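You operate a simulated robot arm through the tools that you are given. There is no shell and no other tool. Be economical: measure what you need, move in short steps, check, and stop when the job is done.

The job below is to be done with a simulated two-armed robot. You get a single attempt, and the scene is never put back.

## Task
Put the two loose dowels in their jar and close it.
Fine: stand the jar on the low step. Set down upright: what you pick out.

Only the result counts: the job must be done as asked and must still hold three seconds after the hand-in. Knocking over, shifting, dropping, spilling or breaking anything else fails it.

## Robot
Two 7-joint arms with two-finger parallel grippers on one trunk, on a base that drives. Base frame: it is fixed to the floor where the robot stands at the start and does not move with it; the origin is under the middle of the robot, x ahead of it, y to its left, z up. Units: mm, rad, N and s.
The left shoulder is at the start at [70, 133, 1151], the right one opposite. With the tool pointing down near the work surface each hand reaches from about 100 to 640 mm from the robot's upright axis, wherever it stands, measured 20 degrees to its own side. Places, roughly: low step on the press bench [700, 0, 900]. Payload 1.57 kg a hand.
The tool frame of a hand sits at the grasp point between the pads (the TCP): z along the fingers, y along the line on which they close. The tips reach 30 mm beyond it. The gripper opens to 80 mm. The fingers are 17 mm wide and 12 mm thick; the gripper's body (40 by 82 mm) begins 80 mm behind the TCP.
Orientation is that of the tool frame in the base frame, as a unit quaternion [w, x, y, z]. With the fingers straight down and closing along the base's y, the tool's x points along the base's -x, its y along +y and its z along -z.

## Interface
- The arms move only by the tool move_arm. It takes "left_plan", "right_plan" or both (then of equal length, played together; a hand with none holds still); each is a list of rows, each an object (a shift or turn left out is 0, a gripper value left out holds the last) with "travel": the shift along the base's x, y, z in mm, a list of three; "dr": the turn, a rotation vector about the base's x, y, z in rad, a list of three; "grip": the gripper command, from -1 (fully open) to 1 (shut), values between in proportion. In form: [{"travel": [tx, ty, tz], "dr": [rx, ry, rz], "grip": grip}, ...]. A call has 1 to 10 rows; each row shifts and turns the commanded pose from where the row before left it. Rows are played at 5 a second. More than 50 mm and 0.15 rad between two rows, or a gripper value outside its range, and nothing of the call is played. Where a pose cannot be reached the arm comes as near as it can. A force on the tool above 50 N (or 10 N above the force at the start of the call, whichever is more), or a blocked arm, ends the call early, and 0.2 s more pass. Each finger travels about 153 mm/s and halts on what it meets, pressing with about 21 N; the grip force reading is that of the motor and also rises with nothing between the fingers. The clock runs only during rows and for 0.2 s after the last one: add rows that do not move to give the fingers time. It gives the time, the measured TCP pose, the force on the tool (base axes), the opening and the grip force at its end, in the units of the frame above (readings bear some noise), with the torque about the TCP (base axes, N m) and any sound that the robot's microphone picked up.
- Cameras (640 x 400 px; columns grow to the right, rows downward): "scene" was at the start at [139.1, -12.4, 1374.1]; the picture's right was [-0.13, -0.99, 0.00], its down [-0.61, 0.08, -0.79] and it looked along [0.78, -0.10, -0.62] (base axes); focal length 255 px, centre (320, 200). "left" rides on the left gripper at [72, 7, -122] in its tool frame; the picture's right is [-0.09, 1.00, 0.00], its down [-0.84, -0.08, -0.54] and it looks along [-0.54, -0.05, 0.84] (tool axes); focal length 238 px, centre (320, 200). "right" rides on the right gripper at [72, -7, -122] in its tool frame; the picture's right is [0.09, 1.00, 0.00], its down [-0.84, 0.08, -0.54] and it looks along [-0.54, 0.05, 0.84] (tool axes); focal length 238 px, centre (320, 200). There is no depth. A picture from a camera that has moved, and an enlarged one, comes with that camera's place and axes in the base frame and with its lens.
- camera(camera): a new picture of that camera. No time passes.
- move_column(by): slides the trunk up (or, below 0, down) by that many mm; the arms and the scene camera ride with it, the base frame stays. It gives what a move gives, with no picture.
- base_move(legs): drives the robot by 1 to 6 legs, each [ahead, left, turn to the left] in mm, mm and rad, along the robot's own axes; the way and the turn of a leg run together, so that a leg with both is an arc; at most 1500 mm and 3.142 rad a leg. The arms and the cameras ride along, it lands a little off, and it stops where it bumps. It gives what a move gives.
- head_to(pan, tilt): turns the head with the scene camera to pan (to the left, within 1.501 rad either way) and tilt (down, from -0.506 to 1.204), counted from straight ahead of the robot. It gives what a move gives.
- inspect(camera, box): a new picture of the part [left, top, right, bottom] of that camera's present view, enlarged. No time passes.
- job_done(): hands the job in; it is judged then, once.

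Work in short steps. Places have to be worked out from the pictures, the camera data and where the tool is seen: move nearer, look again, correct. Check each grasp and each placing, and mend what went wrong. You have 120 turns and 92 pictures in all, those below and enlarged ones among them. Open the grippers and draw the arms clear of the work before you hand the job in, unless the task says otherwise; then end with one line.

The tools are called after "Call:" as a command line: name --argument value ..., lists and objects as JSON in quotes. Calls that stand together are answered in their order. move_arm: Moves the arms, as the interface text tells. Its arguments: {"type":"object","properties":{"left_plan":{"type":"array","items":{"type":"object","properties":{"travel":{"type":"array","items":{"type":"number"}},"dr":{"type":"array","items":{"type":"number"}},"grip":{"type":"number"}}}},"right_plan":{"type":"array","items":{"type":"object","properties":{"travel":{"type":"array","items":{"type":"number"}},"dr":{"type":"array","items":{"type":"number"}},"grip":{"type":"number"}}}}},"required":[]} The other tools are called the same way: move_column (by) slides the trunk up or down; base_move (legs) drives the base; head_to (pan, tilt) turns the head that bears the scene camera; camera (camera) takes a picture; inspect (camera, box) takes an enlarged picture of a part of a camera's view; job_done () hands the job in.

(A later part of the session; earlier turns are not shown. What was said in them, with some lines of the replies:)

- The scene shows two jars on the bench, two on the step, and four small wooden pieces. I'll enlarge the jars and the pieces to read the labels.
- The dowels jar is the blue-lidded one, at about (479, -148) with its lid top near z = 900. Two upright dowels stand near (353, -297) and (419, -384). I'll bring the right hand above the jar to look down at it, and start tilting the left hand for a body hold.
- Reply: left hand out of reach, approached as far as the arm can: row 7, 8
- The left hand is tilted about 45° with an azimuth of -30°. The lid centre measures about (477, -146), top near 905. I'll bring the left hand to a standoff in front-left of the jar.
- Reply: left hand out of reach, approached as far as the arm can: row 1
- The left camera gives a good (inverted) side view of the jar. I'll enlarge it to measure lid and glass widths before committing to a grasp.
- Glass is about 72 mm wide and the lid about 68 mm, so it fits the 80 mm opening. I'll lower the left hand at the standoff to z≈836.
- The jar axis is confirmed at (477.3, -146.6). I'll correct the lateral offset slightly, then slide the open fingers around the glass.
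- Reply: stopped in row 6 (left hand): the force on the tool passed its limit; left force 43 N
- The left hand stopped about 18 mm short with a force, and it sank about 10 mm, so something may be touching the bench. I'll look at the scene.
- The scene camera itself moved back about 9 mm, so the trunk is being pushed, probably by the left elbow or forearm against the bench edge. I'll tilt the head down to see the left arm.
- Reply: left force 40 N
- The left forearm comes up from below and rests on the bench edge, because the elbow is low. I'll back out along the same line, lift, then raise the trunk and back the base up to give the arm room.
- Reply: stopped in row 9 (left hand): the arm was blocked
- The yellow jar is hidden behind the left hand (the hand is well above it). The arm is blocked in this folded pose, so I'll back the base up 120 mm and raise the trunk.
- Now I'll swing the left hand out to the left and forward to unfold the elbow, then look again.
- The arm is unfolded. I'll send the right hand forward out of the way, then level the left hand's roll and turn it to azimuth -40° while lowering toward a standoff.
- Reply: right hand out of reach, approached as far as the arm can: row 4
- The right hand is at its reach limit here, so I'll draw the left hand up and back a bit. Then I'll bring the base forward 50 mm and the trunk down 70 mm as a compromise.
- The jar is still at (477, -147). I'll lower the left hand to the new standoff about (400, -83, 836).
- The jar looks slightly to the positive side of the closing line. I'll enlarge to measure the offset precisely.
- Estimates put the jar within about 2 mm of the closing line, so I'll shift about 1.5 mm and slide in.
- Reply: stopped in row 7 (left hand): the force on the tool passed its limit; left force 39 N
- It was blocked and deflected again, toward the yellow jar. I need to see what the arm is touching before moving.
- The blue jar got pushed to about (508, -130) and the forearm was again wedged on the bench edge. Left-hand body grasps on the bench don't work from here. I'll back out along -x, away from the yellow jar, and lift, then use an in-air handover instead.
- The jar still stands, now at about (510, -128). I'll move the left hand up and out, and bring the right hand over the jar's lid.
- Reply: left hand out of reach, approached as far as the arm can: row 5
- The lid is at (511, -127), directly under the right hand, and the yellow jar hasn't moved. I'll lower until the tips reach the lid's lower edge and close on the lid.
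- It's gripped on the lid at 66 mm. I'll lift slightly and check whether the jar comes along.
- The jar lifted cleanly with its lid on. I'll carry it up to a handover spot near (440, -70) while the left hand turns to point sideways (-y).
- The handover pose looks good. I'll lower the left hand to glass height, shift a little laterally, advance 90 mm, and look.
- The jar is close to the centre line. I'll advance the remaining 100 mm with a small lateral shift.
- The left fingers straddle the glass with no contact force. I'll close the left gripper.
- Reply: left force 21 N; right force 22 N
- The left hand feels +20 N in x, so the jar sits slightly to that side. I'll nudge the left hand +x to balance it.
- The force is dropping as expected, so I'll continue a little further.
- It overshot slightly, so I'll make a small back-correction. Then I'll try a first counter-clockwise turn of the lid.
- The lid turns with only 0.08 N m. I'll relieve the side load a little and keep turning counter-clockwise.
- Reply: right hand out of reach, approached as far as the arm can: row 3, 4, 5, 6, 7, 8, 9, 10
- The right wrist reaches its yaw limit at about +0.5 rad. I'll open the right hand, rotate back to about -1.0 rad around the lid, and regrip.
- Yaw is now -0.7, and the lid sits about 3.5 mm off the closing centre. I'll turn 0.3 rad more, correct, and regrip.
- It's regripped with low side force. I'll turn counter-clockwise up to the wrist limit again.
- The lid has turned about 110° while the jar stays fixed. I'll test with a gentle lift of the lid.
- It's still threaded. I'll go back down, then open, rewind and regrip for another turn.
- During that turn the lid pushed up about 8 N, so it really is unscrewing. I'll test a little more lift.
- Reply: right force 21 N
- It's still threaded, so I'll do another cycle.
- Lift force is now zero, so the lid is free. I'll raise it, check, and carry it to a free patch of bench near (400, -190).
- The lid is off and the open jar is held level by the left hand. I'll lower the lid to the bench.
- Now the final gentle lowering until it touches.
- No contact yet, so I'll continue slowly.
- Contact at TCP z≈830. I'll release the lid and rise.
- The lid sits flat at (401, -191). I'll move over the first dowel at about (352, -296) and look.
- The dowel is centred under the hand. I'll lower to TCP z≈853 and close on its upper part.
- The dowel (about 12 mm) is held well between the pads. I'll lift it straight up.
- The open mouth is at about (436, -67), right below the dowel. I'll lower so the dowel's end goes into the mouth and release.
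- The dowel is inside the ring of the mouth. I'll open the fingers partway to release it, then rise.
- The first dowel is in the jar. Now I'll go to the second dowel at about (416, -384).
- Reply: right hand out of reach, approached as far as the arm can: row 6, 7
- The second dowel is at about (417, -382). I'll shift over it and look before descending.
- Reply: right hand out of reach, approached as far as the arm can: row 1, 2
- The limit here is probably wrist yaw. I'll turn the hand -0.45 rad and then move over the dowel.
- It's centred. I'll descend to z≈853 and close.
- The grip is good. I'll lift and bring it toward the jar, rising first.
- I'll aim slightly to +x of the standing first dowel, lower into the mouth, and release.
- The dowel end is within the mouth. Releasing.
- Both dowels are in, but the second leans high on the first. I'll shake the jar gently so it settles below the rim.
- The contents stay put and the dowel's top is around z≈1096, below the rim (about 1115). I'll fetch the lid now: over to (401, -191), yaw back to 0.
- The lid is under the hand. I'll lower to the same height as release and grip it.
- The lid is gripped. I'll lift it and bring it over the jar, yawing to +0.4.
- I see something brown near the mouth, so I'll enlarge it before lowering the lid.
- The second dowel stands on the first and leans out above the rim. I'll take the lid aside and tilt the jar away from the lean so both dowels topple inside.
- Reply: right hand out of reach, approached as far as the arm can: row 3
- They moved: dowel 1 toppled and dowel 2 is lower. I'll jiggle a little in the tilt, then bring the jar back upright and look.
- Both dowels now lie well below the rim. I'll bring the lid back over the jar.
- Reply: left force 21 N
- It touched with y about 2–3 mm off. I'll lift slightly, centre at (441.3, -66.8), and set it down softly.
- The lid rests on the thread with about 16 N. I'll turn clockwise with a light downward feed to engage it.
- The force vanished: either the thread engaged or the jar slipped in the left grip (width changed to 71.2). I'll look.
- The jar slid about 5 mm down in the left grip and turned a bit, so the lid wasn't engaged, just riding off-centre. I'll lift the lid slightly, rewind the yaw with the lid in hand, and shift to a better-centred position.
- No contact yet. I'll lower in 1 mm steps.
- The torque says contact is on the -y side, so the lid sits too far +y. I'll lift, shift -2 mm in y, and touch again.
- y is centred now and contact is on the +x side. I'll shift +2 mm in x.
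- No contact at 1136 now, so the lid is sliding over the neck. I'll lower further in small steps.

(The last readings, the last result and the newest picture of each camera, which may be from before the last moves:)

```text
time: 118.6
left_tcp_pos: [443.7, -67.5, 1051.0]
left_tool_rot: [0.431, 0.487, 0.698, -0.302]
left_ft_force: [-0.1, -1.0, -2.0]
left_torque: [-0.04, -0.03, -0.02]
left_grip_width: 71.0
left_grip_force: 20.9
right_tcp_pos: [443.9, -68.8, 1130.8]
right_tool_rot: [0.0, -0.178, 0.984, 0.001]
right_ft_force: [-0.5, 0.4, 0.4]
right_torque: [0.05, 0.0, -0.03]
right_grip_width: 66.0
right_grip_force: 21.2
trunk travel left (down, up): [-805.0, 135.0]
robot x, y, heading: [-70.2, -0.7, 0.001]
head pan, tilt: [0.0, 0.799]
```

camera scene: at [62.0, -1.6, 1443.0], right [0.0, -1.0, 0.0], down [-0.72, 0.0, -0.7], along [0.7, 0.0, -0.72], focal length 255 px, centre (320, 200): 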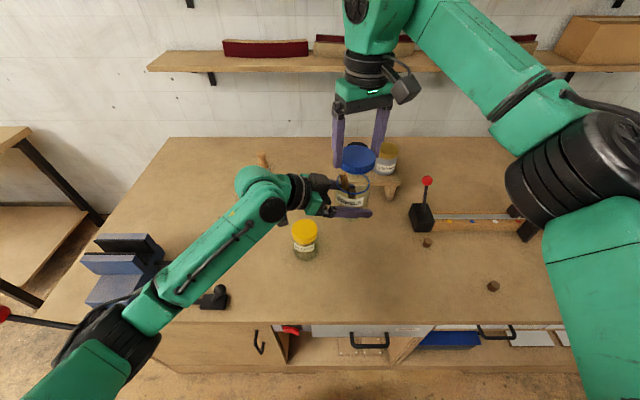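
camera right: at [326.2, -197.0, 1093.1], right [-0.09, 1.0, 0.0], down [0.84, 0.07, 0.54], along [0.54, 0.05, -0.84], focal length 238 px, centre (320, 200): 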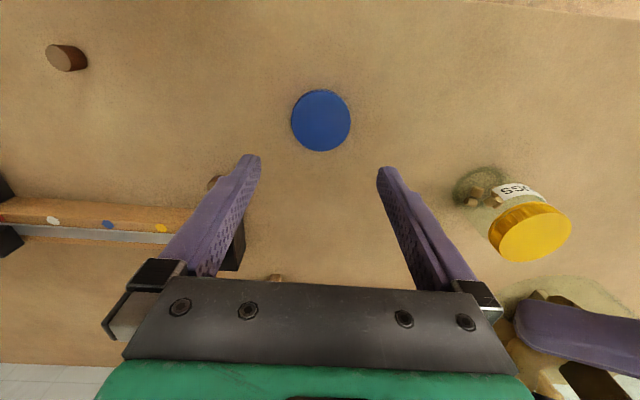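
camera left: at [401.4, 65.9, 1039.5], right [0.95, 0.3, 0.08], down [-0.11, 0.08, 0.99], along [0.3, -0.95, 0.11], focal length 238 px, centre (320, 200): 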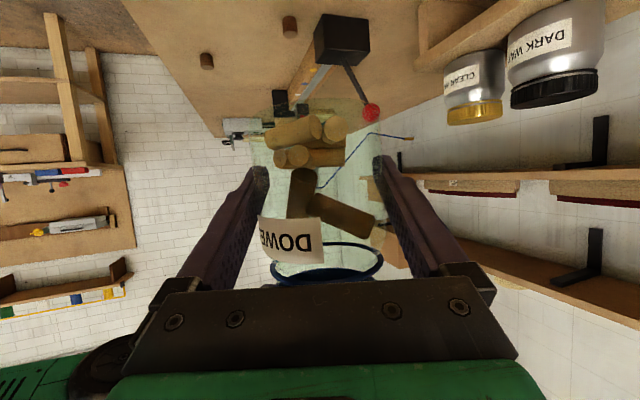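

Call:
move_arm --right_plan '[{"travel": [0, 0, -1]}, {"travel": [0, 0, -1]}, {"travel": [0, 0, -1]}, {}]'

```text
time: 119.6
left_tcp_pos: [443.0, -67.5, 1048.5]
left_tool_rot: [0.43, 0.486, 0.699, -0.302]
left_ft_force: [1.7, -2.9, -11.5]
left_torque: [-0.01, -0.12, -0.02]
left_grip_width: 71.0
left_grip_force: 21.0
right_tcp_pos: [443.2, -68.5, 1128.1]
right_tool_rot: [0.001, -0.178, 0.984, 0.002]
right_ft_force: [-2.2, 3.6, 8.5]
right_torque: [0.21, 0.3, -0.02]
right_grip_width: 66.0
right_grip_force: 21.1
trunk travel left (down, up): [-805.0, 135.0]
robot x, y, heading: [-73.4, 4.5, 0.0]
head pan, tilt: [0.0, 0.799]
```

Contact is at the thread with 8.5 N, nearly centred. Now I'll turn clockwise with a light feed.

Call:
move_arm --right_plan '[{"dr": [0, 0, -0.14]}, {"dr": [0, 0, -0.14]}, {"travel": [0, 0, -0.2], "dr": [0, 0, -0.14]}, {"dr": [0, 0, -0.14]}, {"travel": [0, 0, -0.2], "dr": [0, 0, -0.14]}, {"dr": [0, 0, -0.14]}, {"travel": [0, 0, -0.2], "dr": [0, 0, -0.14]}, {"dr": [0, 0, -0.14]}, {"travel": [0, 0, -0.2], "dr": [0, 0, -0.14]}, {"dr": [0, 0, -0.14]}]'

Call:
move_arm --right_plan '[{"travel": [0, 0, 1]}, {"travel": [0, 0, 1]}, {}]'

```text
time: 121.8
left_tcp_pos: [444.6, -67.1, 1050.0]
left_tool_rot: [0.431, 0.486, 0.698, -0.302]
left_ft_force: [2.3, 1.5, -19.7]
left_torque: [0.01, 0.02, 0.01]
left_grip_width: 71.0
left_grip_force: 20.9
right_tcp_pos: [444.7, -67.8, 1127.2]
right_tool_rot: [0.0, 0.5, 0.866, 0.0]
right_ft_force: [-3.2, -1.2, 17.3]
right_torque: [0.0, 0.18, -0.01]
right_grip_width: 65.9
right_grip_force: 20.8
trunk travel left (down, up): [-805.0, 135.0]
robot x, y, heading: [-69.7, 1.1, 0.002]
head pan, tilt: [0.0, 0.799]
```

```text
time: 122.6
left_tcp_pos: [445.1, -68.1, 1050.9]
left_tool_rot: [0.432, 0.486, 0.696, -0.303]
left_ft_force: [-2.6, 4.9, -7.2]
left_torque: [-0.19, -0.05, 0.0]
left_grip_width: 71.0
left_grip_force: 20.9
right_tcp_pos: [444.2, -69.0, 1129.0]
right_tool_rot: [0.001, 0.498, 0.867, 0.0]
right_ft_force: [2.5, -4.0, 4.5]
right_torque: [-0.16, -0.19, -0.02]
right_grip_width: 66.2
right_grip_force: 20.8
trunk travel left (down, up): [-805.0, 135.0]
robot x, y, heading: [-71.5, 3.4, -0.002]
head pan, tilt: [0.0, 0.799]
```

I'll test engagement by pulling up 2 mm more.

Call:
move_arm --right_plan '[{"travel": [0, 0, 1]}, {"travel": [0, 0, 1]}, {}]'

```text
time: 123.4
left_tcp_pos: [443.8, -67.6, 1052.3]
left_tool_rot: [0.434, 0.486, 0.696, -0.302]
left_ft_force: [-6.8, 5.8, 5.2]
left_torque: [-0.29, -0.28, 0.01]
left_grip_width: 71.1
left_grip_force: 21.3
right_tcp_pos: [443.8, -68.8, 1129.7]
right_tool_rot: [0.0, 0.499, 0.867, -0.001]
right_ft_force: [6.8, -6.1, -8.2]
right_torque: [-0.16, -0.26, -0.02]
right_grip_width: 66.5
right_grip_force: 21.3
trunk travel left (down, up): [-805.0, 135.0]
robot x, y, heading: [-68.1, 4.1, 0.003]
head pan, tilt: [0.0, 0.799]
```

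Engaged: it pulls against the jar. I'll neutralise the height, open, and rewind for the next clockwise stroke.

Call:
move_arm --right_plan '[{"travel": [0.5, -0.5, -2]}, {"grip": -1}, {"grip": -1}, {"dr": [0, 0, 0.145]}, {"dr": [0, 0, 0.145]}, {"dr": [0, 0, 0.145]}, {"dr": [0, 0, 0.145]}, {"dr": [0, 0, 0.145]}, {"dr": [0, 0, 0.145]}, {"dr": [0, 0, 0.145]}]'

Call:
move_arm --right_plan '[{"dr": [0, 0, 0.145]}, {"dr": [0, 0, 0.145]}, {"dr": [0, 0, 0.1]}, {}, {"grip": 1}, {"grip": 1}, {"grip": 1}]'

Call:
move_arm --right_plan '[{"dr": [0, 0, -0.14]}, {"dr": [0, 0, -0.14]}, {"travel": [0, 0, -0.2], "dr": [0, 0, -0.14]}, {"dr": [0, 0, -0.14]}, {"travel": [0, 0, -0.2], "dr": [0, 0, -0.14]}, {"dr": [0, 0, -0.14]}, {"travel": [0, 0, -0.2], "dr": [0, 0, -0.14]}, {"dr": [0, 0, -0.14]}, {"travel": [0, 0, -0.2], "dr": [0, 0, -0.14]}, {"dr": [0, 0, -0.14]}]'

Call:
camera --camera "left"

```text
time: 125.6
left_tcp_pos: [442.8, -67.9, 1050.0]
left_tool_rot: [0.431, 0.487, 0.697, -0.302]
left_ft_force: [-0.8, 0.1, -2.5]
left_torque: [-0.02, 0.0, 0.02]
left_grip_width: 71.2
left_grip_force: 21.3
right_tcp_pos: [444.8, -68.5, 1128.7]
right_tool_rot: [0.0, 0.012, 1.0, -0.001]
right_ft_force: [0.4, 0.8, -0.5]
right_torque: [0.0, 0.0, -0.03]
right_grip_width: 79.8
right_grip_force: 0.0
trunk travel left (down, up): [-805.0, 135.0]
robot x, y, heading: [-73.0, -0.6, -0.001]
head pan, tilt: [0.0, 0.799]
```

```text
time: 127.2
left_tcp_pos: [443.9, -68.4, 1050.0]
left_tool_rot: [0.431, 0.486, 0.697, -0.302]
left_ft_force: [3.0, -5.8, -2.4]
left_torque: [0.24, 0.12, 0.0]
left_grip_width: 70.8
left_grip_force: 20.9
right_tcp_pos: [444.0, -68.2, 1129.1]
right_tool_rot: [0.0, -0.182, 0.983, 0.001]
right_ft_force: [-2.5, 5.4, -0.4]
right_torque: [0.12, 0.1, -0.01]
right_grip_width: 66.4
right_grip_force: 21.0
trunk travel left (down, up): [-805.0, 135.0]
robot x, y, heading: [-71.6, 2.1, -0.007]
head pan, tilt: [0.0, 0.799]
```

```text
time: 129.4
left_tcp_pos: [443.6, -67.6, 1049.8]
left_tool_rot: [0.43, 0.487, 0.697, -0.303]
left_ft_force: [5.5, -4.5, -4.9]
left_torque: [0.34, 0.1, 0.0]
left_grip_width: 71.2
left_grip_force: 21.5
right_tcp_pos: [444.1, -69.7, 1128.3]
right_tool_rot: [0.0, 0.497, 0.868, 0.0]
right_ft_force: [-5.6, 4.7, 1.4]
right_torque: [0.01, 0.34, 0.02]
right_grip_width: 66.7
right_grip_force: 21.0
trunk travel left (down, up): [-805.0, 135.0]
robot x, y, heading: [-70.5, -1.2, -0.001]
head pan, tilt: [0.0, 0.799]
```

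```text
8 pictures are left
camera left: at [401.5, 66.0, 1039.5], right [0.95, 0.31, 0.08], down [-0.11, 0.08, 0.99], along [0.3, -0.95, 0.11], focal length 238 px, centre (320, 200)
```

left: 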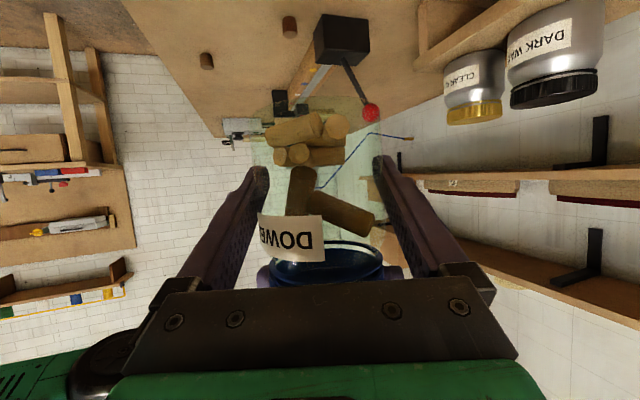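

The label stays put and the lid is advancing (about 2.8 rad so far). Next clockwise stroke.

Call:
move_arm --right_plan '[{"grip": -1}, {"grip": -1}, {"dr": [0, 0, 0.145]}, {"dr": [0, 0, 0.145]}, {"dr": [0, 0, 0.145]}, {"dr": [0, 0, 0.145]}, {"dr": [0, 0, 0.145]}, {"dr": [0, 0, 0.145]}, {"dr": [0, 0, 0.145]}, {"dr": [0, 0, 0.145]}]'

Call:
move_arm --right_plan '[{"dr": [0, 0, 0.145]}, {"dr": [0, 0, 0.1]}, {}, {"grip": 1}, {"grip": 1}, {"grip": 1}]'

Call:
move_arm --right_plan '[{"dr": [0, 0, -0.14]}, {"dr": [0, 0, -0.14]}, {"travel": [0, 0, -0.2], "dr": [0, 0, -0.14]}, {"dr": [0, 0, -0.14]}, {"travel": [0, 0, -0.2], "dr": [0, 0, -0.14]}, {"dr": [0, 0, -0.14]}, {"travel": [0, 0, -0.2], "dr": [0, 0, -0.14]}, {"dr": [0, 0, -0.14]}, {"travel": [0, 0, -0.2], "dr": [0, 0, -0.14]}, {"dr": [0, 0, -0.14]}]'

```text
time: 131.6
left_tcp_pos: [444.1, -67.8, 1049.8]
left_tool_rot: [0.431, 0.486, 0.698, -0.302]
left_ft_force: [-0.1, 0.0, -2.6]
left_torque: [0.05, 0.01, -0.01]
left_grip_width: 71.2
left_grip_force: 20.8
right_tcp_pos: [444.1, -69.0, 1127.8]
right_tool_rot: [0.0, -0.063, 0.998, 0.0]
right_ft_force: [-0.6, 0.7, 0.3]
right_torque: [0.0, 0.01, 0.01]
right_grip_width: 80.0
right_grip_force: 0.0
trunk travel left (down, up): [-805.0, 135.0]
robot x, y, heading: [-70.5, 2.7, -0.001]
head pan, tilt: [0.0, 0.799]
```

```text
time: 133.0
left_tcp_pos: [443.0, -67.1, 1049.5]
left_tool_rot: [0.432, 0.486, 0.697, -0.302]
left_ft_force: [1.5, -2.5, -2.5]
left_torque: [0.1, 0.06, 0.0]
left_grip_width: 70.8
left_grip_force: 20.9
right_tcp_pos: [445.6, -69.1, 1128.4]
right_tool_rot: [0.0, -0.183, 0.983, 0.0]
right_ft_force: [-2.0, 3.4, -0.5]
right_torque: [0.14, 0.07, 0.0]
right_grip_width: 66.4
right_grip_force: 21.5
trunk travel left (down, up): [-805.0, 135.0]
robot x, y, heading: [-76.8, -2.9, 0.004]
head pan, tilt: [0.0, 0.799]
```

```text
time: 135.2
left_tcp_pos: [444.2, -66.5, 1049.8]
left_tool_rot: [0.431, 0.486, 0.698, -0.301]
left_ft_force: [1.9, 1.5, -1.6]
left_torque: [-0.02, -0.17, -0.01]
left_grip_width: 71.0
left_grip_force: 21.2
right_tcp_pos: [444.3, -68.5, 1126.3]
right_tool_rot: [0.0, 0.495, 0.869, 0.001]
right_ft_force: [-1.2, -1.6, 0.0]
right_torque: [-0.08, 0.22, 0.04]
right_grip_width: 66.6
right_grip_force: 20.6
trunk travel left (down, up): [-805.0, 135.0]
robot x, y, heading: [-69.9, -0.7, -0.004]
head pan, tilt: [0.0, 0.799]
```

Now about 4.2 rad. One more stroke to tighten, watching for torque to rise.

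Call:
move_arm --right_plan '[{"grip": -1}, {"grip": -1}, {"dr": [0, 0, 0.145]}, {"dr": [0, 0, 0.145]}, {"dr": [0, 0, 0.145]}, {"dr": [0, 0, 0.145]}, {"dr": [0, 0, 0.145]}, {"dr": [0, 0, 0.145]}, {"dr": [0, 0, 0.145]}, {"dr": [0, 0, 0.145]}]'

Call:
move_arm --right_plan '[{"dr": [0, 0, 0.145]}, {"dr": [0, 0, 0.1]}, {}, {"grip": 1}, {"grip": 1}, {"grip": 1}]'

Call:
move_arm --right_plan '[{"dr": [0, 0, -0.14]}, {"dr": [0, 0, -0.14]}, {"travel": [0, 0, -0.1], "dr": [0, 0, -0.14]}, {"dr": [0, 0, -0.14]}]'

Call:
move_arm --right_plan '[{"dr": [0, 0, -0.14]}, {"dr": [0, 0, -0.14]}, {"dr": [0, 0, -0.14]}]'

Call:
camera --camera "left"

```text
time: 137.4
left_tcp_pos: [442.9, -68.7, 1049.8]
left_tool_rot: [0.431, 0.486, 0.698, -0.302]
left_ft_force: [0.5, 0.4, -2.2]
left_torque: [0.01, -0.01, 0.03]
left_grip_width: 70.9
left_grip_force: 21.2
right_tcp_pos: [446.1, -68.3, 1126.6]
right_tool_rot: [0.0, -0.066, 0.998, 0.0]
right_ft_force: [0.3, 0.2, -0.3]
right_torque: [0.0, 0.0, -0.04]
right_grip_width: 80.1
right_grip_force: 0.1
trunk travel left (down, up): [-805.0, 135.0]
robot x, y, heading: [-70.5, -3.9, 0.002]
head pan, tilt: [0.0, 0.799]
```

```text
time: 138.8
left_tcp_pos: [443.2, -68.1, 1050.2]
left_tool_rot: [0.432, 0.486, 0.697, -0.303]
left_ft_force: [4.5, -8.1, -2.9]
left_torque: [0.39, 0.25, 0.02]
left_grip_width: 71.1
left_grip_force: 20.6
right_tcp_pos: [444.1, -68.4, 1127.6]
right_tool_rot: [0.0, -0.186, 0.983, 0.001]
right_ft_force: [-4.9, 8.3, 0.0]
right_torque: [0.26, 0.15, 0.01]
right_grip_width: 66.7
right_grip_force: 20.9
trunk travel left (down, up): [-805.0, 135.0]
robot x, y, heading: [-76.0, 0.3, -0.001]
head pan, tilt: [0.0, 0.799]
```

```text
time: 139.8
left_tcp_pos: [444.1, -67.7, 1049.9]
left_tool_rot: [0.431, 0.486, 0.698, -0.301]
left_ft_force: [3.4, -4.9, -2.6]
left_torque: [0.16, 0.08, -0.79]
left_grip_width: 71.0
left_grip_force: 21.1
right_tcp_pos: [445.3, -69.1, 1126.0]
right_tool_rot: [0.0, 0.094, 0.996, 0.0]
right_ft_force: [-4.0, 5.8, 0.2]
right_torque: [0.33, 0.24, 0.76]
right_grip_width: 66.7
right_grip_force: 20.9
trunk travel left (down, up): [-805.0, 135.0]
robot x, y, heading: [-76.1, -1.5, 0.003]
head pan, tilt: [0.0, 0.799]
```

```text
time: 140.6
left_tcp_pos: [444.6, -67.4, 1049.5]
left_tool_rot: [0.431, 0.486, 0.698, -0.301]
left_ft_force: [-0.4, 4.2, -3.2]
left_torque: [-0.35, 0.02, -0.9]
left_grip_width: 71.5
left_grip_force: 21.6
right_tcp_pos: [444.7, -70.0, 1126.7]
right_tool_rot: [0.001, 0.3, 0.954, -0.001]
right_ft_force: [0.2, -3.6, 0.2]
right_torque: [0.01, 0.01, 0.91]
right_grip_width: 66.9
right_grip_force: 20.8
trunk travel left (down, up): [-805.0, 135.0]
robot x, y, heading: [-73.5, 0.7, 0.004]
head pan, tilt: [0.0, 0.799]
```

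```text
7 pictures are left
camera left: at [401.7, 66.5, 1039.4], right [0.95, 0.31, 0.08], down [-0.11, 0.08, 0.99], along [0.3, -0.95, 0.11], focal length 238 px, centre (320, 200)
```

left: 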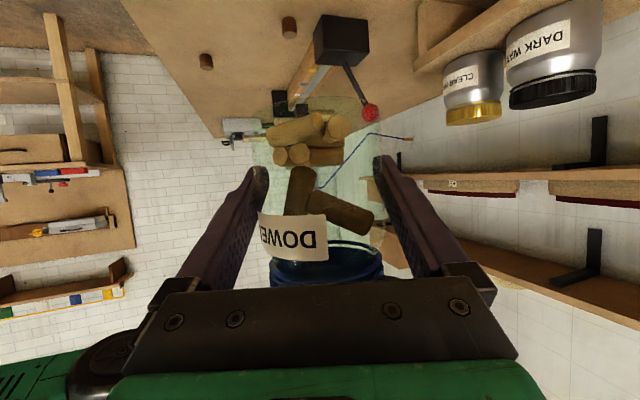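

Torque rose to 0.9 N m, so the lid is tight. Now the left hand releases and backs out along its approach path while the right holds the jar by the lid.

Call:
move_arm --left_plan '[{"grip": -1}, {"grip": -1}, {"grip": -1}, {"travel": [-6.9, 18.8, 0]}, {"travel": [-6.9, 18.8, 0]}, {"travel": [-13, 37, 0]}, {"travel": [-13, 37, 0]}, {"travel": [-13, 37, 0]}, {"travel": [-13, 37, 10]}]'

Call:
move_arm --right_plan '[{"travel": [0, 0, 30]}, {"travel": [0, 0, 30]}, {}]' --left_plan '[{"travel": [0, 20, 40]}, {"travel": [0, 20, 40]}, {}]'

Call:
camera --camera "scene"

```text
time: 142.6
left_tcp_pos: [376.8, 118.2, 1060.9]
left_tool_rot: [0.431, 0.487, 0.696, -0.303]
left_ft_force: [-0.4, 0.7, -0.2]
left_torque: [0.03, -0.02, -0.04]
left_grip_width: 79.8
left_grip_force: 0.1
right_tcp_pos: [443.1, -68.8, 1127.8]
right_tool_rot: [0.001, 0.298, 0.955, 0.0]
right_ft_force: [-1.1, 0.3, -2.6]
right_torque: [-0.02, -0.02, 0.03]
right_grip_width: 66.9
right_grip_force: 20.6
trunk travel left (down, up): [-805.0, 135.0]
robot x, y, heading: [-70.4, 2.6, -0.002]
head pan, tilt: [0.0, 0.799]
```

```text
time: 143.4
left_tcp_pos: [380.7, 157.9, 1139.5]
left_tool_rot: [0.431, 0.486, 0.698, -0.302]
left_ft_force: [0.0, 0.7, 0.3]
left_torque: [0.01, -0.02, -0.02]
left_grip_width: 79.9
left_grip_force: 0.1
right_tcp_pos: [445.0, -71.2, 1186.2]
right_tool_rot: [-0.001, 0.298, 0.955, -0.001]
right_ft_force: [0.0, -0.5, -2.6]
right_torque: [-0.01, 0.0, 0.0]
right_grip_width: 66.8
right_grip_force: 21.2
trunk travel left (down, up): [-805.0, 135.0]
robot x, y, heading: [-71.5, 0.6, 0.001]
head pan, tilt: [0.0, 0.799]
```

```text
6 pictures are left
camera scene: at [63.0, -1.7, 1442.9], right [0.0, -1.0, 0.0], down [-0.72, 0.0, -0.7], along [0.7, 0.0, -0.72], focal length 255 px, centre (320, 200)
```

scene: 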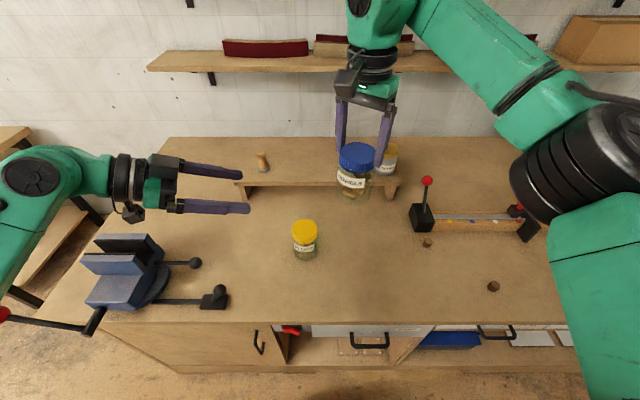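

The jar hangs from the lid, nicely closed. I'll raise the left hand well clear and drive the base forward in two steps toward the step.

Call:
move_arm --left_plan '[{"travel": [-10, 5, 40]}, {"travel": [-10, 5, 40]}, {"travel": [-10, 5, 40]}, {}]'

Call:
base_move --legs '[[120, 0, 0]]'

Call:
camera --camera "scene"

```text
time: 144.4
left_tcp_pos: [348.7, 172.8, 1261.7]
left_tool_rot: [0.432, 0.486, 0.698, -0.302]
left_ft_force: [0.2, -0.8, -0.6]
left_torque: [0.01, -0.02, 0.0]
left_grip_width: 80.0
left_grip_force: 0.1
right_tcp_pos: [444.6, -70.3, 1187.4]
right_tool_rot: [0.001, 0.298, 0.955, 0.0]
right_ft_force: [-0.3, 0.0, -2.1]
right_torque: [0.01, 0.02, -0.01]
right_grip_width: 66.6
right_grip_force: 20.7
trunk travel left (down, up): [-805.0, 135.0]
robot x, y, heading: [-72.8, -0.1, 0.001]
head pan, tilt: [0.0, 0.799]
```

```text
time: 145.6
left_tcp_pos: [465.9, 171.1, 1261.4]
left_tool_rot: [0.432, 0.487, 0.697, -0.302]
left_ft_force: [-0.2, -0.4, -1.1]
left_torque: [0.02, -0.01, 0.04]
left_grip_width: 80.0
left_grip_force: 0.1
right_tcp_pos: [561.3, -71.6, 1189.0]
right_tool_rot: [0.001, 0.299, 0.954, 0.001]
right_ft_force: [-0.3, -0.2, -2.7]
right_torque: [-0.01, 0.01, -0.01]
right_grip_width: 66.6
right_grip_force: 21.2
trunk travel left (down, up): [-805.0, 135.0]
robot x, y, heading: [44.1, 3.1, 0.002]
head pan, tilt: [0.0, 0.799]
```

```text
5 pictures are left
camera scene: at [178.4, -1.4, 1443.3], right [0.0, -1.0, 0.0], down [-0.72, 0.0, -0.7], along [0.7, 0.0, -0.72], focal length 255 px, centre (320, 200)
```

scene: 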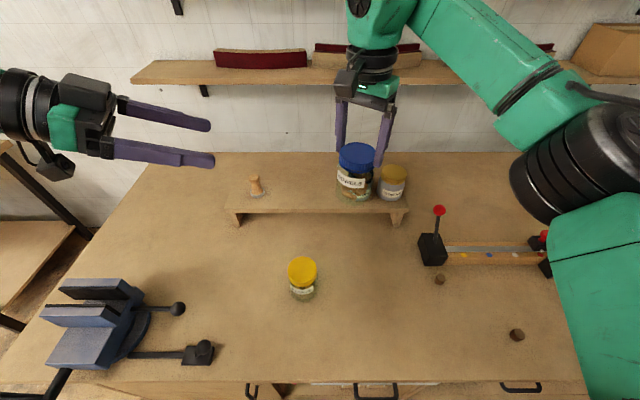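

There's clear space on the step between the handle tool (y≈190) and the dark wax jar. I'll drive another 115 mm.

Call:
base_move --legs '[[115, 0, 0]]'

```text
time: 146.8
left_tcp_pos: [518.2, 171.3, 1258.7]
left_tool_rot: [0.429, 0.485, 0.699, -0.303]
left_ft_force: [0.5, 0.4, -0.7]
left_torque: [0.02, 0.02, -0.04]
left_grip_width: 80.2
left_grip_force: 0.0
right_tcp_pos: [613.7, -70.5, 1182.5]
right_tool_rot: [-0.003, 0.298, 0.955, -0.002]
right_ft_force: [1.2, 0.1, -2.5]
right_torque: [0.0, 0.04, 0.01]
right_grip_width: 66.7
right_grip_force: 20.5
trunk travel left (down, up): [-805.0, 135.0]
robot x, y, heading: [91.6, -1.3, 0.0]
head pan, tilt: [0.0, 0.799]
stopped in leg 1: the robot was blocked; the commanded pose is now the measured one
```

The base bumped at x≈92, too far for a straight reach. I'll back off a little and turn left 0.65 rad, which brings the right shoulder forward. The jar is at z≥1064, clear of everything.

Call:
base_move --legs '[[-25, 0, 0], [0, 0, 0.65]]'

Call:
head_to --pan -0.6 --tilt 0.8

Call:
camera --camera "scene"

```text
time: 149.3
left_tcp_pos: [285.4, 351.1, 1261.2]
left_tool_rot: [0.497, 0.276, 0.804, -0.172]
left_ft_force: [1.3, 0.0, 0.3]
left_torque: [0.04, 0.13, -0.08]
left_grip_width: 80.0
left_grip_force: 0.0
right_tcp_pos: [495.4, 196.2, 1186.3]
right_tool_rot: [0.0, 0.025, 1.0, -0.001]
right_ft_force: [-1.0, -0.8, -2.6]
right_torque: [0.11, -0.09, 0.01]
right_grip_width: 66.8
right_grip_force: 20.8
trunk travel left (down, up): [-805.0, 135.0]
robot x, y, heading: [20.0, -19.5, 0.557]
head pan, tilt: [0.0, 0.799]
```

```text
time: 150.3
left_tcp_pos: [285.5, 352.6, 1261.5]
left_tool_rot: [0.498, 0.275, 0.804, -0.171]
left_ft_force: [0.1, -0.5, -0.3]
left_torque: [-0.04, 0.02, 0.0]
left_grip_width: 80.2
left_grip_force: 0.0
right_tcp_pos: [495.3, 196.8, 1186.0]
right_tool_rot: [0.0, 0.025, 1.0, -0.001]
right_ft_force: [-1.0, 0.2, -1.8]
right_torque: [-0.01, 0.02, -0.01]
right_grip_width: 66.6
right_grip_force: 21.5
trunk travel left (down, up): [-805.0, 135.0]
robot x, y, heading: [19.6, -16.4, 0.554]
head pan, tilt: [-0.6, 0.799]
```

```text
4 pictures are left
camera scene: at [145.5, 5.2, 1443.0], right [-0.04, -1.0, 0.0], down [-0.72, 0.03, -0.7], along [0.7, -0.03, -0.72], focal length 255 px, centre (320, 200)
```

scene: 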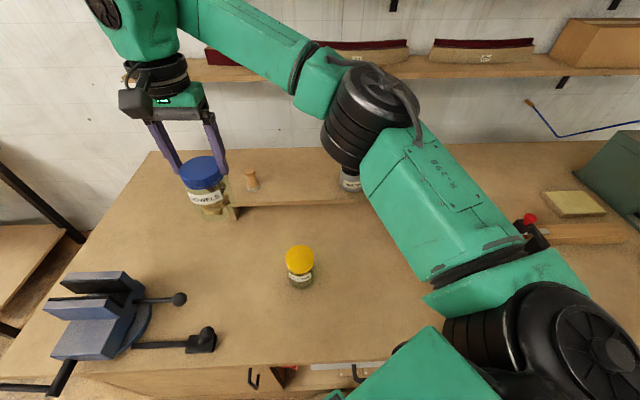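

The base corners limit this (it was pushed back to x≈20). Turning nearly side-on brings the right shoulder closest to the bench, so I'll back off 35 mm and turn to heading ≈1.4. The arms are high and clear.

Call:
base_move --legs '[[-30, 18, 0], [0, 0, 0.845]]'

```text
time: 153.4
left_tcp_pos: [-114.0, 426.7, 1261.2]
left_tool_rot: [0.525, -0.076, 0.846, 0.046]
left_ft_force: [-0.3, 0.6, 0.3]
left_torque: [0.01, -0.01, -0.03]
left_grip_width: 80.1
left_grip_force: 0.0
right_tcp_pos: [142.6, 479.6, 1186.7]
right_tool_rot: [0.0, -0.386, 0.923, -0.001]
right_ft_force: [0.1, 0.2, -2.7]
right_torque: [0.0, 0.01, -0.02]
right_grip_width: 66.6
right_grip_force: 21.2
trunk travel left (down, up): [-805.0, 135.0]
robot x, y, heading: [-16.0, -19.3, 1.4]
head pan, tilt: [-0.6, 0.799]
```

Turned freely to heading 1.4. Now I'll strafe toward the bench by about 75 mm.

Call:
base_move --legs '[[-7, -75, 0]]'

```text
time: 154.4
left_tcp_pos: [-45.0, 409.3, 1260.6]
left_tool_rot: [0.527, -0.076, 0.845, 0.045]
left_ft_force: [-0.4, 0.2, -0.3]
left_torque: [-0.01, 0.0, -0.03]
left_grip_width: 79.8
left_grip_force: 0.1
right_tcp_pos: [211.8, 461.0, 1186.5]
right_tool_rot: [0.002, -0.386, 0.923, -0.002]
right_ft_force: [-0.2, 0.2, -2.7]
right_torque: [0.0, -0.03, 0.01]
right_grip_width: 66.6
right_grip_force: 21.1
trunk travel left (down, up): [-805.0, 135.0]
robot x, y, heading: [60.1, -38.1, 1.401]
head pan, tilt: [-0.6, 0.799]
```

The right shoulder is now about (203, 8). I'll sweep the jar along an arc toward the step, turning the wrist with it.

Call:
move_arm --right_plan '[{"travel": [44.4, -2.2, 0], "dr": [0, 0, -0.08]}, {"travel": [44, -6.5, 0], "dr": [0, 0, -0.08]}, {"travel": [43.2, -10.8, 0], "dr": [0, 0, -0.08]}, {"travel": [41.9, -15, 0], "dr": [0, 0, -0.08]}, {"travel": [40.2, -19, 0], "dr": [0, 0, -0.08]}, {"travel": [38.2, -22.9, 0], "dr": [0, 0, -0.08]}, {"travel": [35.7, -26.5, 0], "dr": [0, 0, -0.08]}, {"travel": [33, -29.9, 0], "dr": [0, 0, -0.08]}]'

```text
time: 156.2
left_tcp_pos: [-38.5, 406.2, 1260.8]
left_tool_rot: [0.524, -0.076, 0.847, 0.046]
left_ft_force: [0.3, -0.2, -0.3]
left_torque: [0.01, 0.06, 0.0]
left_grip_width: 80.1
left_grip_force: 0.1
right_tcp_pos: [539.0, 325.0, 1187.6]
right_tool_rot: [0.0, -0.077, 0.997, 0.0]
right_ft_force: [-0.6, -1.3, -2.8]
right_torque: [0.0, 0.03, 0.02]
right_grip_width: 66.4
right_grip_force: 21.1
trunk travel left (down, up): [-805.0, 135.0]
robot x, y, heading: [58.5, -33.4, 1.393]
head pan, tilt: [-0.6, 0.799]
```

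Call:
move_arm --right_plan '[{"travel": [29.9, -33, 0], "dr": [0, 0, -0.08]}, {"travel": [26.5, -35.7, 0], "dr": [0, 0, -0.08]}, {"travel": [22.9, -38.2, 0], "dr": [0, 0, -0.08]}, {"travel": [19, -40.2, 0], "dr": [0, 0, -0.08]}, {"travel": [15, -41.9, 0], "dr": [0, 0, -0.08]}, {"travel": [10.8, -43.2, 0], "dr": [0, 0, -0.08]}, {"travel": [9, -44, 0], "dr": [0, 0, -0.08]}, {"travel": [20, -10, 0]}, {"travel": [20, -4, 0]}, {}]'

Call:
head_to --pan -1.4 --tilt 0.7

Call:
camera --camera "scene"

```text
time: 158.4
left_tcp_pos: [-38.3, 405.7, 1261.6]
left_tool_rot: [0.524, -0.076, 0.847, 0.047]
left_ft_force: [0.1, -0.1, 0.6]
left_torque: [-0.01, 0.0, 0.0]
left_grip_width: 79.9
left_grip_force: 0.1
right_tcp_pos: [765.1, 109.1, 1187.1]
right_tool_rot: [0.0, 0.201, 0.98, 0.0]
right_ft_force: [0.3, -0.5, -3.1]
right_torque: [-0.02, 0.01, -0.04]
right_grip_width: 66.7
right_grip_force: 21.0
right hand out of reach, approached as far as the arm can: row 3, 4, 5, 6, 7, 9
trunk travel left (down, up): [-805.0, 135.0]
robot x, y, heading: [59.0, -37.0, 1.398]
head pan, tilt: [-0.6, 0.799]
```

```text
time: 159.5
left_tcp_pos: [-39.5, 407.1, 1259.3]
left_tool_rot: [0.524, -0.077, 0.847, 0.046]
left_ft_force: [0.2, 0.2, 0.3]
left_torque: [0.0, -0.02, -0.01]
left_grip_width: 80.0
left_grip_force: 0.1
right_tcp_pos: [764.6, 109.5, 1187.0]
right_tool_rot: [0.001, 0.202, 0.979, 0.0]
right_ft_force: [0.5, -1.0, -2.7]
right_torque: [0.03, -0.05, 0.0]
right_grip_width: 66.2
right_grip_force: 21.5
trunk travel left (down, up): [-805.0, 135.0]
robot x, y, heading: [53.3, -38.1, 1.4]
head pan, tilt: [-1.4, 0.7]
```

```text
3 pictures are left
camera scene: at [154.7, 10.6, 1451.2], right [0.0, -1.0, 0.0], down [-0.64, 0.0, -0.76], along [0.76, 0.0, -0.64], focal length 255 px, centre (320, 200)
```

scene: 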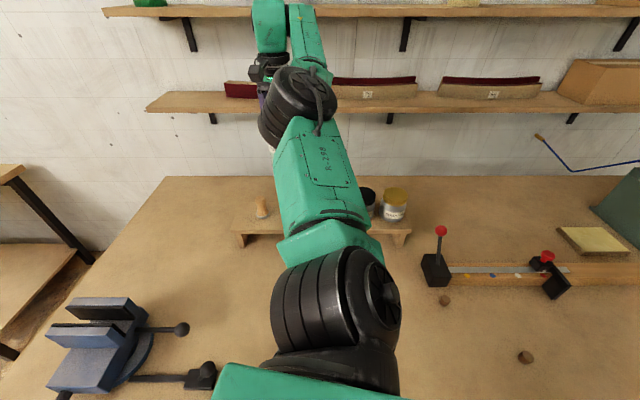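

The arm reached (765, 109), further than expected, but it can't swing more toward -y. I'll retract 50 mm in x, try a bit in y, and drive the rest.

Call:
move_arm --right_plan '[{"travel": [-25, 0, 0]}, {"travel": [-25, 0, 0]}, {"travel": [0, -20, 0]}, {"travel": [0, -20, 0]}, {"travel": [0, -20, 0]}, {}]'

```text
time: 160.9
left_tcp_pos: [-38.8, 407.8, 1260.9]
left_tool_rot: [0.524, -0.077, 0.847, 0.046]
left_ft_force: [-0.4, 0.5, 0.7]
left_torque: [-0.01, 0.01, -0.01]
left_grip_width: 79.9
left_grip_force: 0.1
right_tcp_pos: [758.4, 75.5, 1193.9]
right_tool_rot: [-0.001, 0.201, 0.98, -0.002]
right_ft_force: [0.3, -0.7, -3.1]
right_torque: [0.06, 0.03, -0.01]
right_grip_width: 66.6
right_grip_force: 21.4
right hand out of reach, approached as far as the arm can: row 1, 2, 3, 4, 5
trunk travel left (down, up): [-805.0, 135.0]
robot x, y, heading: [60.1, -36.4, 1.396]
head pan, tilt: [-1.4, 0.7]
```

The arm is at a posture limit, so I'll position the jar rigidly with the base instead: shift by (-42, -35) to reach about (716, 40). I'll use the trunk for lowering.

Call:
base_move --legs '[[-41.6, 35.4, 0]]'

Call:
move_column --by -130

Call:
camera --camera "right"

```text
time: 161.9
left_tcp_pos: [-72.8, 377.6, 1259.8]
left_tool_rot: [0.522, -0.077, 0.848, 0.045]
left_ft_force: [0.3, 0.4, 0.5]
left_torque: [-0.02, 0.02, 0.01]
left_grip_width: 80.0
left_grip_force: 0.1
right_tcp_pos: [724.6, 44.1, 1189.7]
right_tool_rot: [-0.004, 0.202, 0.979, -0.003]
right_ft_force: [1.1, 1.6, -2.8]
right_torque: [-0.02, 0.03, 0.0]
right_grip_width: 66.7
right_grip_force: 21.0
trunk travel left (down, up): [-805.0, 135.0]
robot x, y, heading: [19.1, -69.5, 1.396]
head pan, tilt: [-1.4, 0.7]
```

```text
time: 163.5
left_tcp_pos: [-80.0, 373.4, 1131.3]
left_tool_rot: [0.525, -0.076, 0.847, 0.047]
left_ft_force: [0.1, 0.7, -0.9]
left_torque: [-0.06, -0.03, -0.01]
left_grip_width: 80.2
left_grip_force: 0.0
right_tcp_pos: [717.5, 40.2, 1064.2]
right_tool_rot: [-0.001, 0.202, 0.979, -0.002]
right_ft_force: [0.2, 0.6, -2.4]
right_torque: [0.02, 0.01, 0.03]
right_grip_width: 67.0
right_grip_force: 20.9
trunk travel left (down, up): [-675.0, 265.0]
robot x, y, heading: [16.1, -69.1, 1.397]
head pan, tilt: [-1.4, 0.7]
```

```text
2 pictures are left
camera right: at [649.8, 62.9, 1186.3], right [0.31, 0.95, 0.0], down [0.8, -0.26, 0.54], along [0.51, -0.17, -0.84], focal length 238 px, centre (320, 200)
```

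right: 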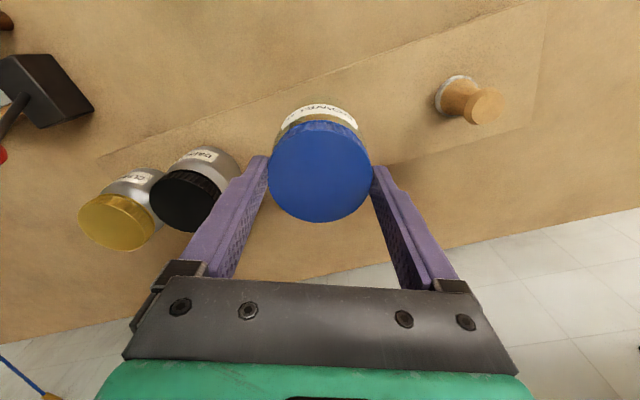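

A clear view: the step spans about x 672–802 and the jar is over free space, but close to the front edge. I'll shift +20 mm in x and lower the trunk to just above the step.

Call:
base_move --legs '[[3.4, -19.7, 0]]'

Call:
move_column --by -38

```text
time: 164.2
left_tcp_pos: [-64.5, 373.3, 1130.9]
left_tool_rot: [0.526, -0.077, 0.846, 0.046]
left_ft_force: [0.1, -0.1, 0.4]
left_torque: [0.03, -0.03, 0.0]
left_grip_width: 80.0
left_grip_force: 0.0
right_tcp_pos: [733.9, 41.4, 1066.2]
right_tool_rot: [0.001, 0.202, 0.979, -0.001]
right_ft_force: [-0.2, -0.1, -2.4]
right_torque: [0.01, -0.01, -0.02]
right_grip_width: 66.6
right_grip_force: 20.9
trunk travel left (down, up): [-675.0, 265.0]
robot x, y, heading: [34.6, -69.2, 1.396]
head pan, tilt: [-1.4, 0.7]
```

```text
time: 165.1
left_tcp_pos: [-61.1, 373.4, 1092.5]
left_tool_rot: [0.525, -0.077, 0.846, 0.047]
left_ft_force: [-0.5, -0.3, -0.1]
left_torque: [0.0, 0.05, 0.01]
left_grip_width: 80.2
left_grip_force: 0.0
right_tcp_pos: [738.3, 39.8, 1025.3]
right_tool_rot: [-0.001, 0.201, 0.98, -0.002]
right_ft_force: [-0.4, -1.2, -2.7]
right_torque: [0.05, 0.03, -0.01]
right_grip_width: 66.6
right_grip_force: 21.6
trunk travel left (down, up): [-637.0, 303.0]
robot x, y, heading: [35.2, -66.1, 1.396]
head pan, tilt: [-1.4, 0.7]
```

Now at (738, 40), with the bottom about 7 mm above the step. I'll lower in small trunk steps, watching the force.

Call:
move_column --by -4

Call:
move_column --by -2

```text
time: 165.6
left_tcp_pos: [-59.8, 373.4, 1088.4]
left_tool_rot: [0.524, -0.077, 0.847, 0.047]
left_ft_force: [0.4, -0.2, -0.3]
left_torque: [0.02, -0.01, 0.01]
left_grip_width: 79.9
left_grip_force: 0.0
right_tcp_pos: [738.4, 40.1, 1021.3]
right_tool_rot: [-0.002, 0.202, 0.979, -0.002]
right_ft_force: [-0.4, 0.1, -3.7]
right_torque: [0.01, -0.03, -0.01]
right_grip_width: 66.6
right_grip_force: 21.3
trunk travel left (down, up): [-633.0, 307.0]
robot x, y, heading: [33.7, -72.3, 1.398]
head pan, tilt: [-1.4, 0.7]
```

```text
time: 166.1
left_tcp_pos: [-61.7, 374.1, 1085.9]
left_tool_rot: [0.524, -0.077, 0.847, 0.046]
left_ft_force: [0.6, 0.1, 0.3]
left_torque: [-0.01, 0.01, 0.02]
left_grip_width: 79.9
left_grip_force: 0.1
right_tcp_pos: [738.0, 40.1, 1020.6]
right_tool_rot: [-0.001, 0.202, 0.979, -0.001]
right_ft_force: [-0.6, -0.4, -2.2]
right_torque: [0.03, 0.0, -0.01]
right_grip_width: 66.5
right_grip_force: 20.7
trunk travel left (down, up): [-631.0, 309.0]
robot x, y, heading: [37.4, -71.6, 1.398]
head pan, tilt: [-1.4, 0.7]
```

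Call:
move_column --by -2

Call:
move_column --by -1

```text
time: 166.6
left_tcp_pos: [-61.3, 374.8, 1085.2]
left_tool_rot: [0.523, -0.077, 0.847, 0.046]
left_ft_force: [1.1, 0.4, 0.6]
left_torque: [0.01, 0.0, -0.01]
left_grip_width: 80.1
left_grip_force: 0.0
right_tcp_pos: [737.5, 40.7, 1018.0]
right_tool_rot: [-0.002, 0.202, 0.979, -0.002]
right_ft_force: [-0.3, -1.1, -2.4]
right_torque: [0.01, -0.02, 0.01]
right_grip_width: 66.9
right_grip_force: 21.5
trunk travel left (down, up): [-629.0, 311.0]
robot x, y, heading: [38.8, -69.1, 1.399]
head pan, tilt: [-1.4, 0.7]
```

```text
time: 167.2
left_tcp_pos: [-60.9, 373.6, 1083.1]
left_tool_rot: [0.524, -0.077, 0.847, 0.046]
left_ft_force: [-0.6, -0.3, 0.0]
left_torque: [-0.02, 0.01, 0.02]
left_grip_width: 79.8
left_grip_force: 0.1
right_tcp_pos: [738.4, 41.0, 1016.9]
right_tool_rot: [0.001, 0.202, 0.979, -0.002]
right_ft_force: [-0.1, 0.3, -1.7]
right_torque: [-0.01, 0.02, -0.01]
right_grip_width: 66.8
right_grip_force: 21.6
trunk travel left (down, up): [-628.0, 312.0]
robot x, y, heading: [37.8, -71.2, 1.397]
head pan, tilt: [-1.4, 0.7]
```

Call:
move_column --by -1

Call:
move_column --by -1

Call:
move_column --by -1

```text
time: 167.7
left_tcp_pos: [-60.3, 373.7, 1082.6]
left_tool_rot: [0.524, -0.077, 0.847, 0.047]
left_ft_force: [0.2, 0.3, -0.1]
left_torque: [0.0, -0.01, 0.01]
left_grip_width: 80.0
left_grip_force: 0.1
right_tcp_pos: [737.4, 40.7, 1015.6]
right_tool_rot: [0.0, 0.202, 0.979, -0.002]
right_ft_force: [0.7, -0.3, -2.9]
right_torque: [0.02, 0.01, -0.01]
right_grip_width: 66.8
right_grip_force: 20.6
trunk travel left (down, up): [-627.0, 313.0]
robot x, y, heading: [33.2, -71.8, 1.401]
head pan, tilt: [-1.4, 0.7]
```

```text
time: 168.2
left_tcp_pos: [-61.1, 374.0, 1082.0]
left_tool_rot: [0.524, -0.077, 0.847, 0.046]
left_ft_force: [-0.4, -0.3, 0.0]
left_torque: [-0.02, -0.01, -0.01]
left_grip_width: 80.0
left_grip_force: 0.1
right_tcp_pos: [737.2, 39.9, 1015.0]
right_tool_rot: [-0.001, 0.201, 0.98, -0.002]
right_ft_force: [0.2, 0.3, -3.0]
right_torque: [-0.04, -0.01, 0.0]
right_grip_width: 66.6
right_grip_force: 21.0
trunk travel left (down, up): [-626.0, 314.0]
robot x, y, heading: [35.9, -69.0, 1.4]
head pan, tilt: [-1.4, 0.7]
```

```text
time: 168.7
left_tcp_pos: [-60.6, 373.2, 1081.2]
left_tool_rot: [0.524, -0.077, 0.847, 0.047]
left_ft_force: [-0.8, -0.5, 0.0]
left_torque: [0.0, 0.01, -0.02]
left_grip_width: 79.9
left_grip_force: 0.0
right_tcp_pos: [736.9, 39.5, 1013.8]
right_tool_rot: [0.001, 0.202, 0.979, -0.001]
right_ft_force: [-0.9, 0.0, -1.4]
right_torque: [0.02, -0.01, 0.02]
right_grip_width: 66.6
right_grip_force: 20.7
trunk travel left (down, up): [-625.0, 315.0]
robot x, y, heading: [35.4, -70.2, 1.397]
head pan, tilt: [-1.4, 0.7]
```

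Call:
move_column --by -2

Call:
move_column --by -1.5

Call:
move_column --by -1.5

```text
time: 169.2
left_tcp_pos: [-61.7, 373.8, 1079.0]
left_tool_rot: [0.525, -0.075, 0.846, 0.046]
left_ft_force: [0.4, 0.4, -0.4]
left_torque: [-0.02, -0.01, 0.0]
left_grip_width: 79.9
left_grip_force: 0.2
right_tcp_pos: [737.2, 39.8, 1013.7]
right_tool_rot: [0.001, 0.202, 0.979, -0.001]
right_ft_force: [2.3, -1.4, 5.9]
right_torque: [0.0, -0.13, 0.04]
right_grip_width: 66.7
right_grip_force: 20.5
trunk travel left (down, up): [-623.0, 317.0]
robot x, y, heading: [36.0, -75.6, 1.396]
head pan, tilt: [-1.4, 0.7]
```

```text
time: 169.7
left_tcp_pos: [-61.3, 373.6, 1077.3]
left_tool_rot: [0.525, -0.076, 0.847, 0.046]
left_ft_force: [-0.6, 0.0, -0.5]
left_torque: [0.01, 0.0, -0.02]
left_grip_width: 80.1
left_grip_force: 0.1
right_tcp_pos: [736.5, 40.1, 1013.0]
right_tool_rot: [0.002, 0.201, 0.98, 0.001]
right_ft_force: [6.8, -0.7, 17.2]
right_torque: [-0.03, -0.46, 0.01]
right_grip_width: 66.4
right_grip_force: 21.2
trunk travel left (down, up): [-622.0, 318.0]
robot x, y, heading: [34.8, -69.8, 1.401]
head pan, tilt: [-1.4, 0.7]
```

```text
time: 170.2
left_tcp_pos: [-63.5, 373.4, 1075.7]
left_tool_rot: [0.525, -0.077, 0.846, 0.048]
left_ft_force: [-0.5, 1.0, -0.6]
left_torque: [0.0, -0.04, -0.03]
left_grip_width: 80.0
left_grip_force: 0.0
right_tcp_pos: [734.3, 39.6, 1012.9]
right_tool_rot: [0.001, 0.2, 0.98, 0.0]
right_ft_force: [7.7, 1.4, 25.2]
right_torque: [0.05, -0.35, 0.01]
right_grip_width: 67.2
right_grip_force: 20.9
trunk travel left (down, up): [-620.0, 320.0]
robot x, y, heading: [34.0, -73.3, 1.394]
head pan, tilt: [-1.4, 0.7]
```

It's standing on the step (contact at TCP 1013.5). I'll relieve the preload, open the gripper and check before rising.

Call:
move_column --by 3.3

Call:
move_arm --right_plan '[{"grip": -1}, {"grip": -1}, {"grip": -1}]'

Call:
move_column --by 60

Call:
camera --camera "right"

```text
time: 170.8
left_tcp_pos: [-62.4, 373.0, 1078.5]
left_tool_rot: [0.525, -0.077, 0.846, 0.047]
left_ft_force: [-0.4, 1.1, -0.1]
left_torque: [-0.02, -0.01, -0.01]
left_grip_width: 80.2
left_grip_force: 0.0
right_tcp_pos: [735.1, 40.9, 1012.1]
right_tool_rot: [-0.001, 0.202, 0.979, -0.001]
right_ft_force: [1.8, 1.1, 8.7]
right_torque: [0.29, 0.04, -0.03]
right_grip_width: 67.0
right_grip_force: 21.1
trunk travel left (down, up): [-623.0, 317.0]
robot x, y, heading: [38.4, -69.3, 1.398]
head pan, tilt: [-1.4, 0.7]
```

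```text
time: 171.6
left_tcp_pos: [-61.6, 372.3, 1079.6]
left_tool_rot: [0.524, -0.077, 0.847, 0.047]
left_ft_force: [-0.2, 0.1, 0.6]
left_torque: [0.0, 0.02, 0.0]
left_grip_width: 80.0
left_grip_force: 0.1
right_tcp_pos: [737.0, 39.4, 1012.6]
right_tool_rot: [-0.001, 0.202, 0.979, -0.001]
right_ft_force: [0.3, -0.5, -1.0]
right_torque: [-0.01, 0.01, -0.03]
right_grip_width: 79.9
right_grip_force: 0.0
trunk travel left (down, up): [-623.0, 317.0]
robot x, y, heading: [35.3, -67.5, 1.399]
head pan, tilt: [-1.4, 0.7]
```

```text
time: 172.6
left_tcp_pos: [-60.8, 373.4, 1139.5]
left_tool_rot: [0.524, -0.077, 0.847, 0.047]
left_ft_force: [0.5, -0.2, -0.7]
left_torque: [-0.04, 0.0, 0.02]
left_grip_width: 79.9
left_grip_force: 0.1
right_tcp_pos: [737.4, 40.4, 1072.6]
right_tool_rot: [-0.001, 0.202, 0.979, -0.002]
right_ft_force: [0.9, 0.5, -0.2]
right_torque: [-0.03, 0.01, 0.0]
right_grip_width: 79.9
right_grip_force: 0.0
trunk travel left (down, up): [-683.0, 257.0]
robot x, y, heading: [39.8, -69.8, 1.395]
head pan, tilt: [-1.4, 0.7]
```

```text
1 pictures are left
camera right: at [668.9, 63.3, 1195.1], right [0.31, 0.95, 0.0], down [0.8, -0.26, 0.54], along [0.51, -0.17, -0.84], focal length 238 px, centre (320, 200)
```

right: 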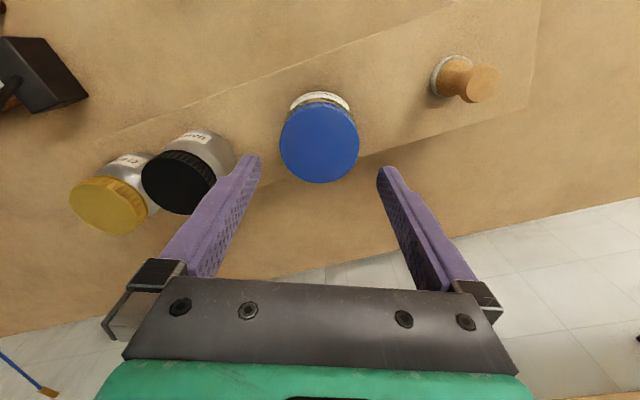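

The jar stands upright on the step, closed, with space around it. I'll raise the trunk further and move away from the bench so the arms are clear.

Call:
move_column --by 120

Call:
base_move --legs '[[0, 200, 0]]'

Call:
camera --camera "scene"

```text
time: 174.1
left_tcp_pos: [-60.3, 373.7, 1258.8]
left_tool_rot: [0.525, -0.076, 0.847, 0.046]
left_ft_force: [-0.4, 0.4, -0.4]
left_torque: [0.03, -0.04, -0.03]
left_grip_width: 80.0
left_grip_force: 0.1
right_tcp_pos: [736.5, 39.7, 1193.7]
right_tool_rot: [0.0, 0.202, 0.979, -0.002]
right_ft_force: [0.2, -0.4, 0.0]
right_torque: [0.0, 0.02, -0.02]
right_grip_width: 79.8
right_grip_force: 0.1
trunk travel left (down, up): [-803.0, 137.0]
robot x, y, heading: [35.7, -74.4, 1.403]
head pan, tilt: [-1.4, 0.7]
```

```text
time: 175.7
left_tcp_pos: [-256.6, 407.0, 1259.7]
left_tool_rot: [0.524, -0.078, 0.847, 0.048]
left_ft_force: [0.9, -0.3, -0.1]
left_torque: [0.01, -0.03, 0.04]
left_grip_width: 80.1
left_grip_force: 0.0
right_tcp_pos: [542.1, 75.5, 1191.8]
right_tool_rot: [-0.002, 0.201, 0.979, -0.001]
right_ft_force: [0.6, -0.5, -0.5]
right_torque: [-0.02, 0.01, -0.01]
right_grip_width: 80.2
right_grip_force: 0.2
trunk travel left (down, up): [-803.0, 137.0]
robot x, y, heading: [-162.3, -38.4, 1.397]
head pan, tilt: [-1.4, 0.7]
```

```text
0 pictures are left
camera scene: at [-61.2, 10.7, 1449.3], right [0.0, -1.0, 0.0], down [-0.65, 0.0, -0.76], along [0.76, 0.0, -0.65], focal length 255 px, centre (320, 200)
```

scene: 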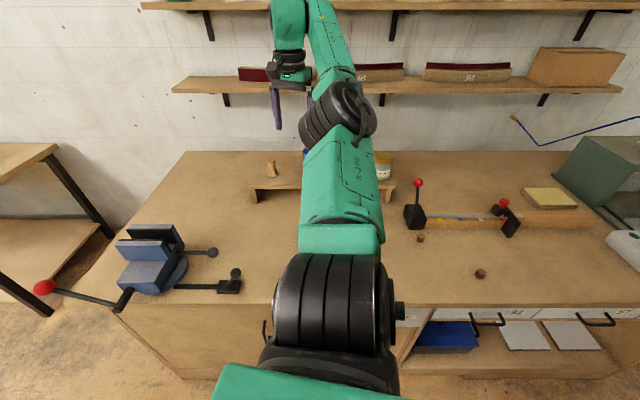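

Everything is in place, both grippers are open and the arms are clear of the work, so I'm handing in.

Call:
job_done

```text
The job is handed in.
```

Both loose dowels are in the DOWELS jar, its lid is screwed tight, and the jar stands upright on the low step. I saw no sign that anything else had been disturbed, though the base bumped the bench once while driving up, and the arm hid part of the bench in the last picture.
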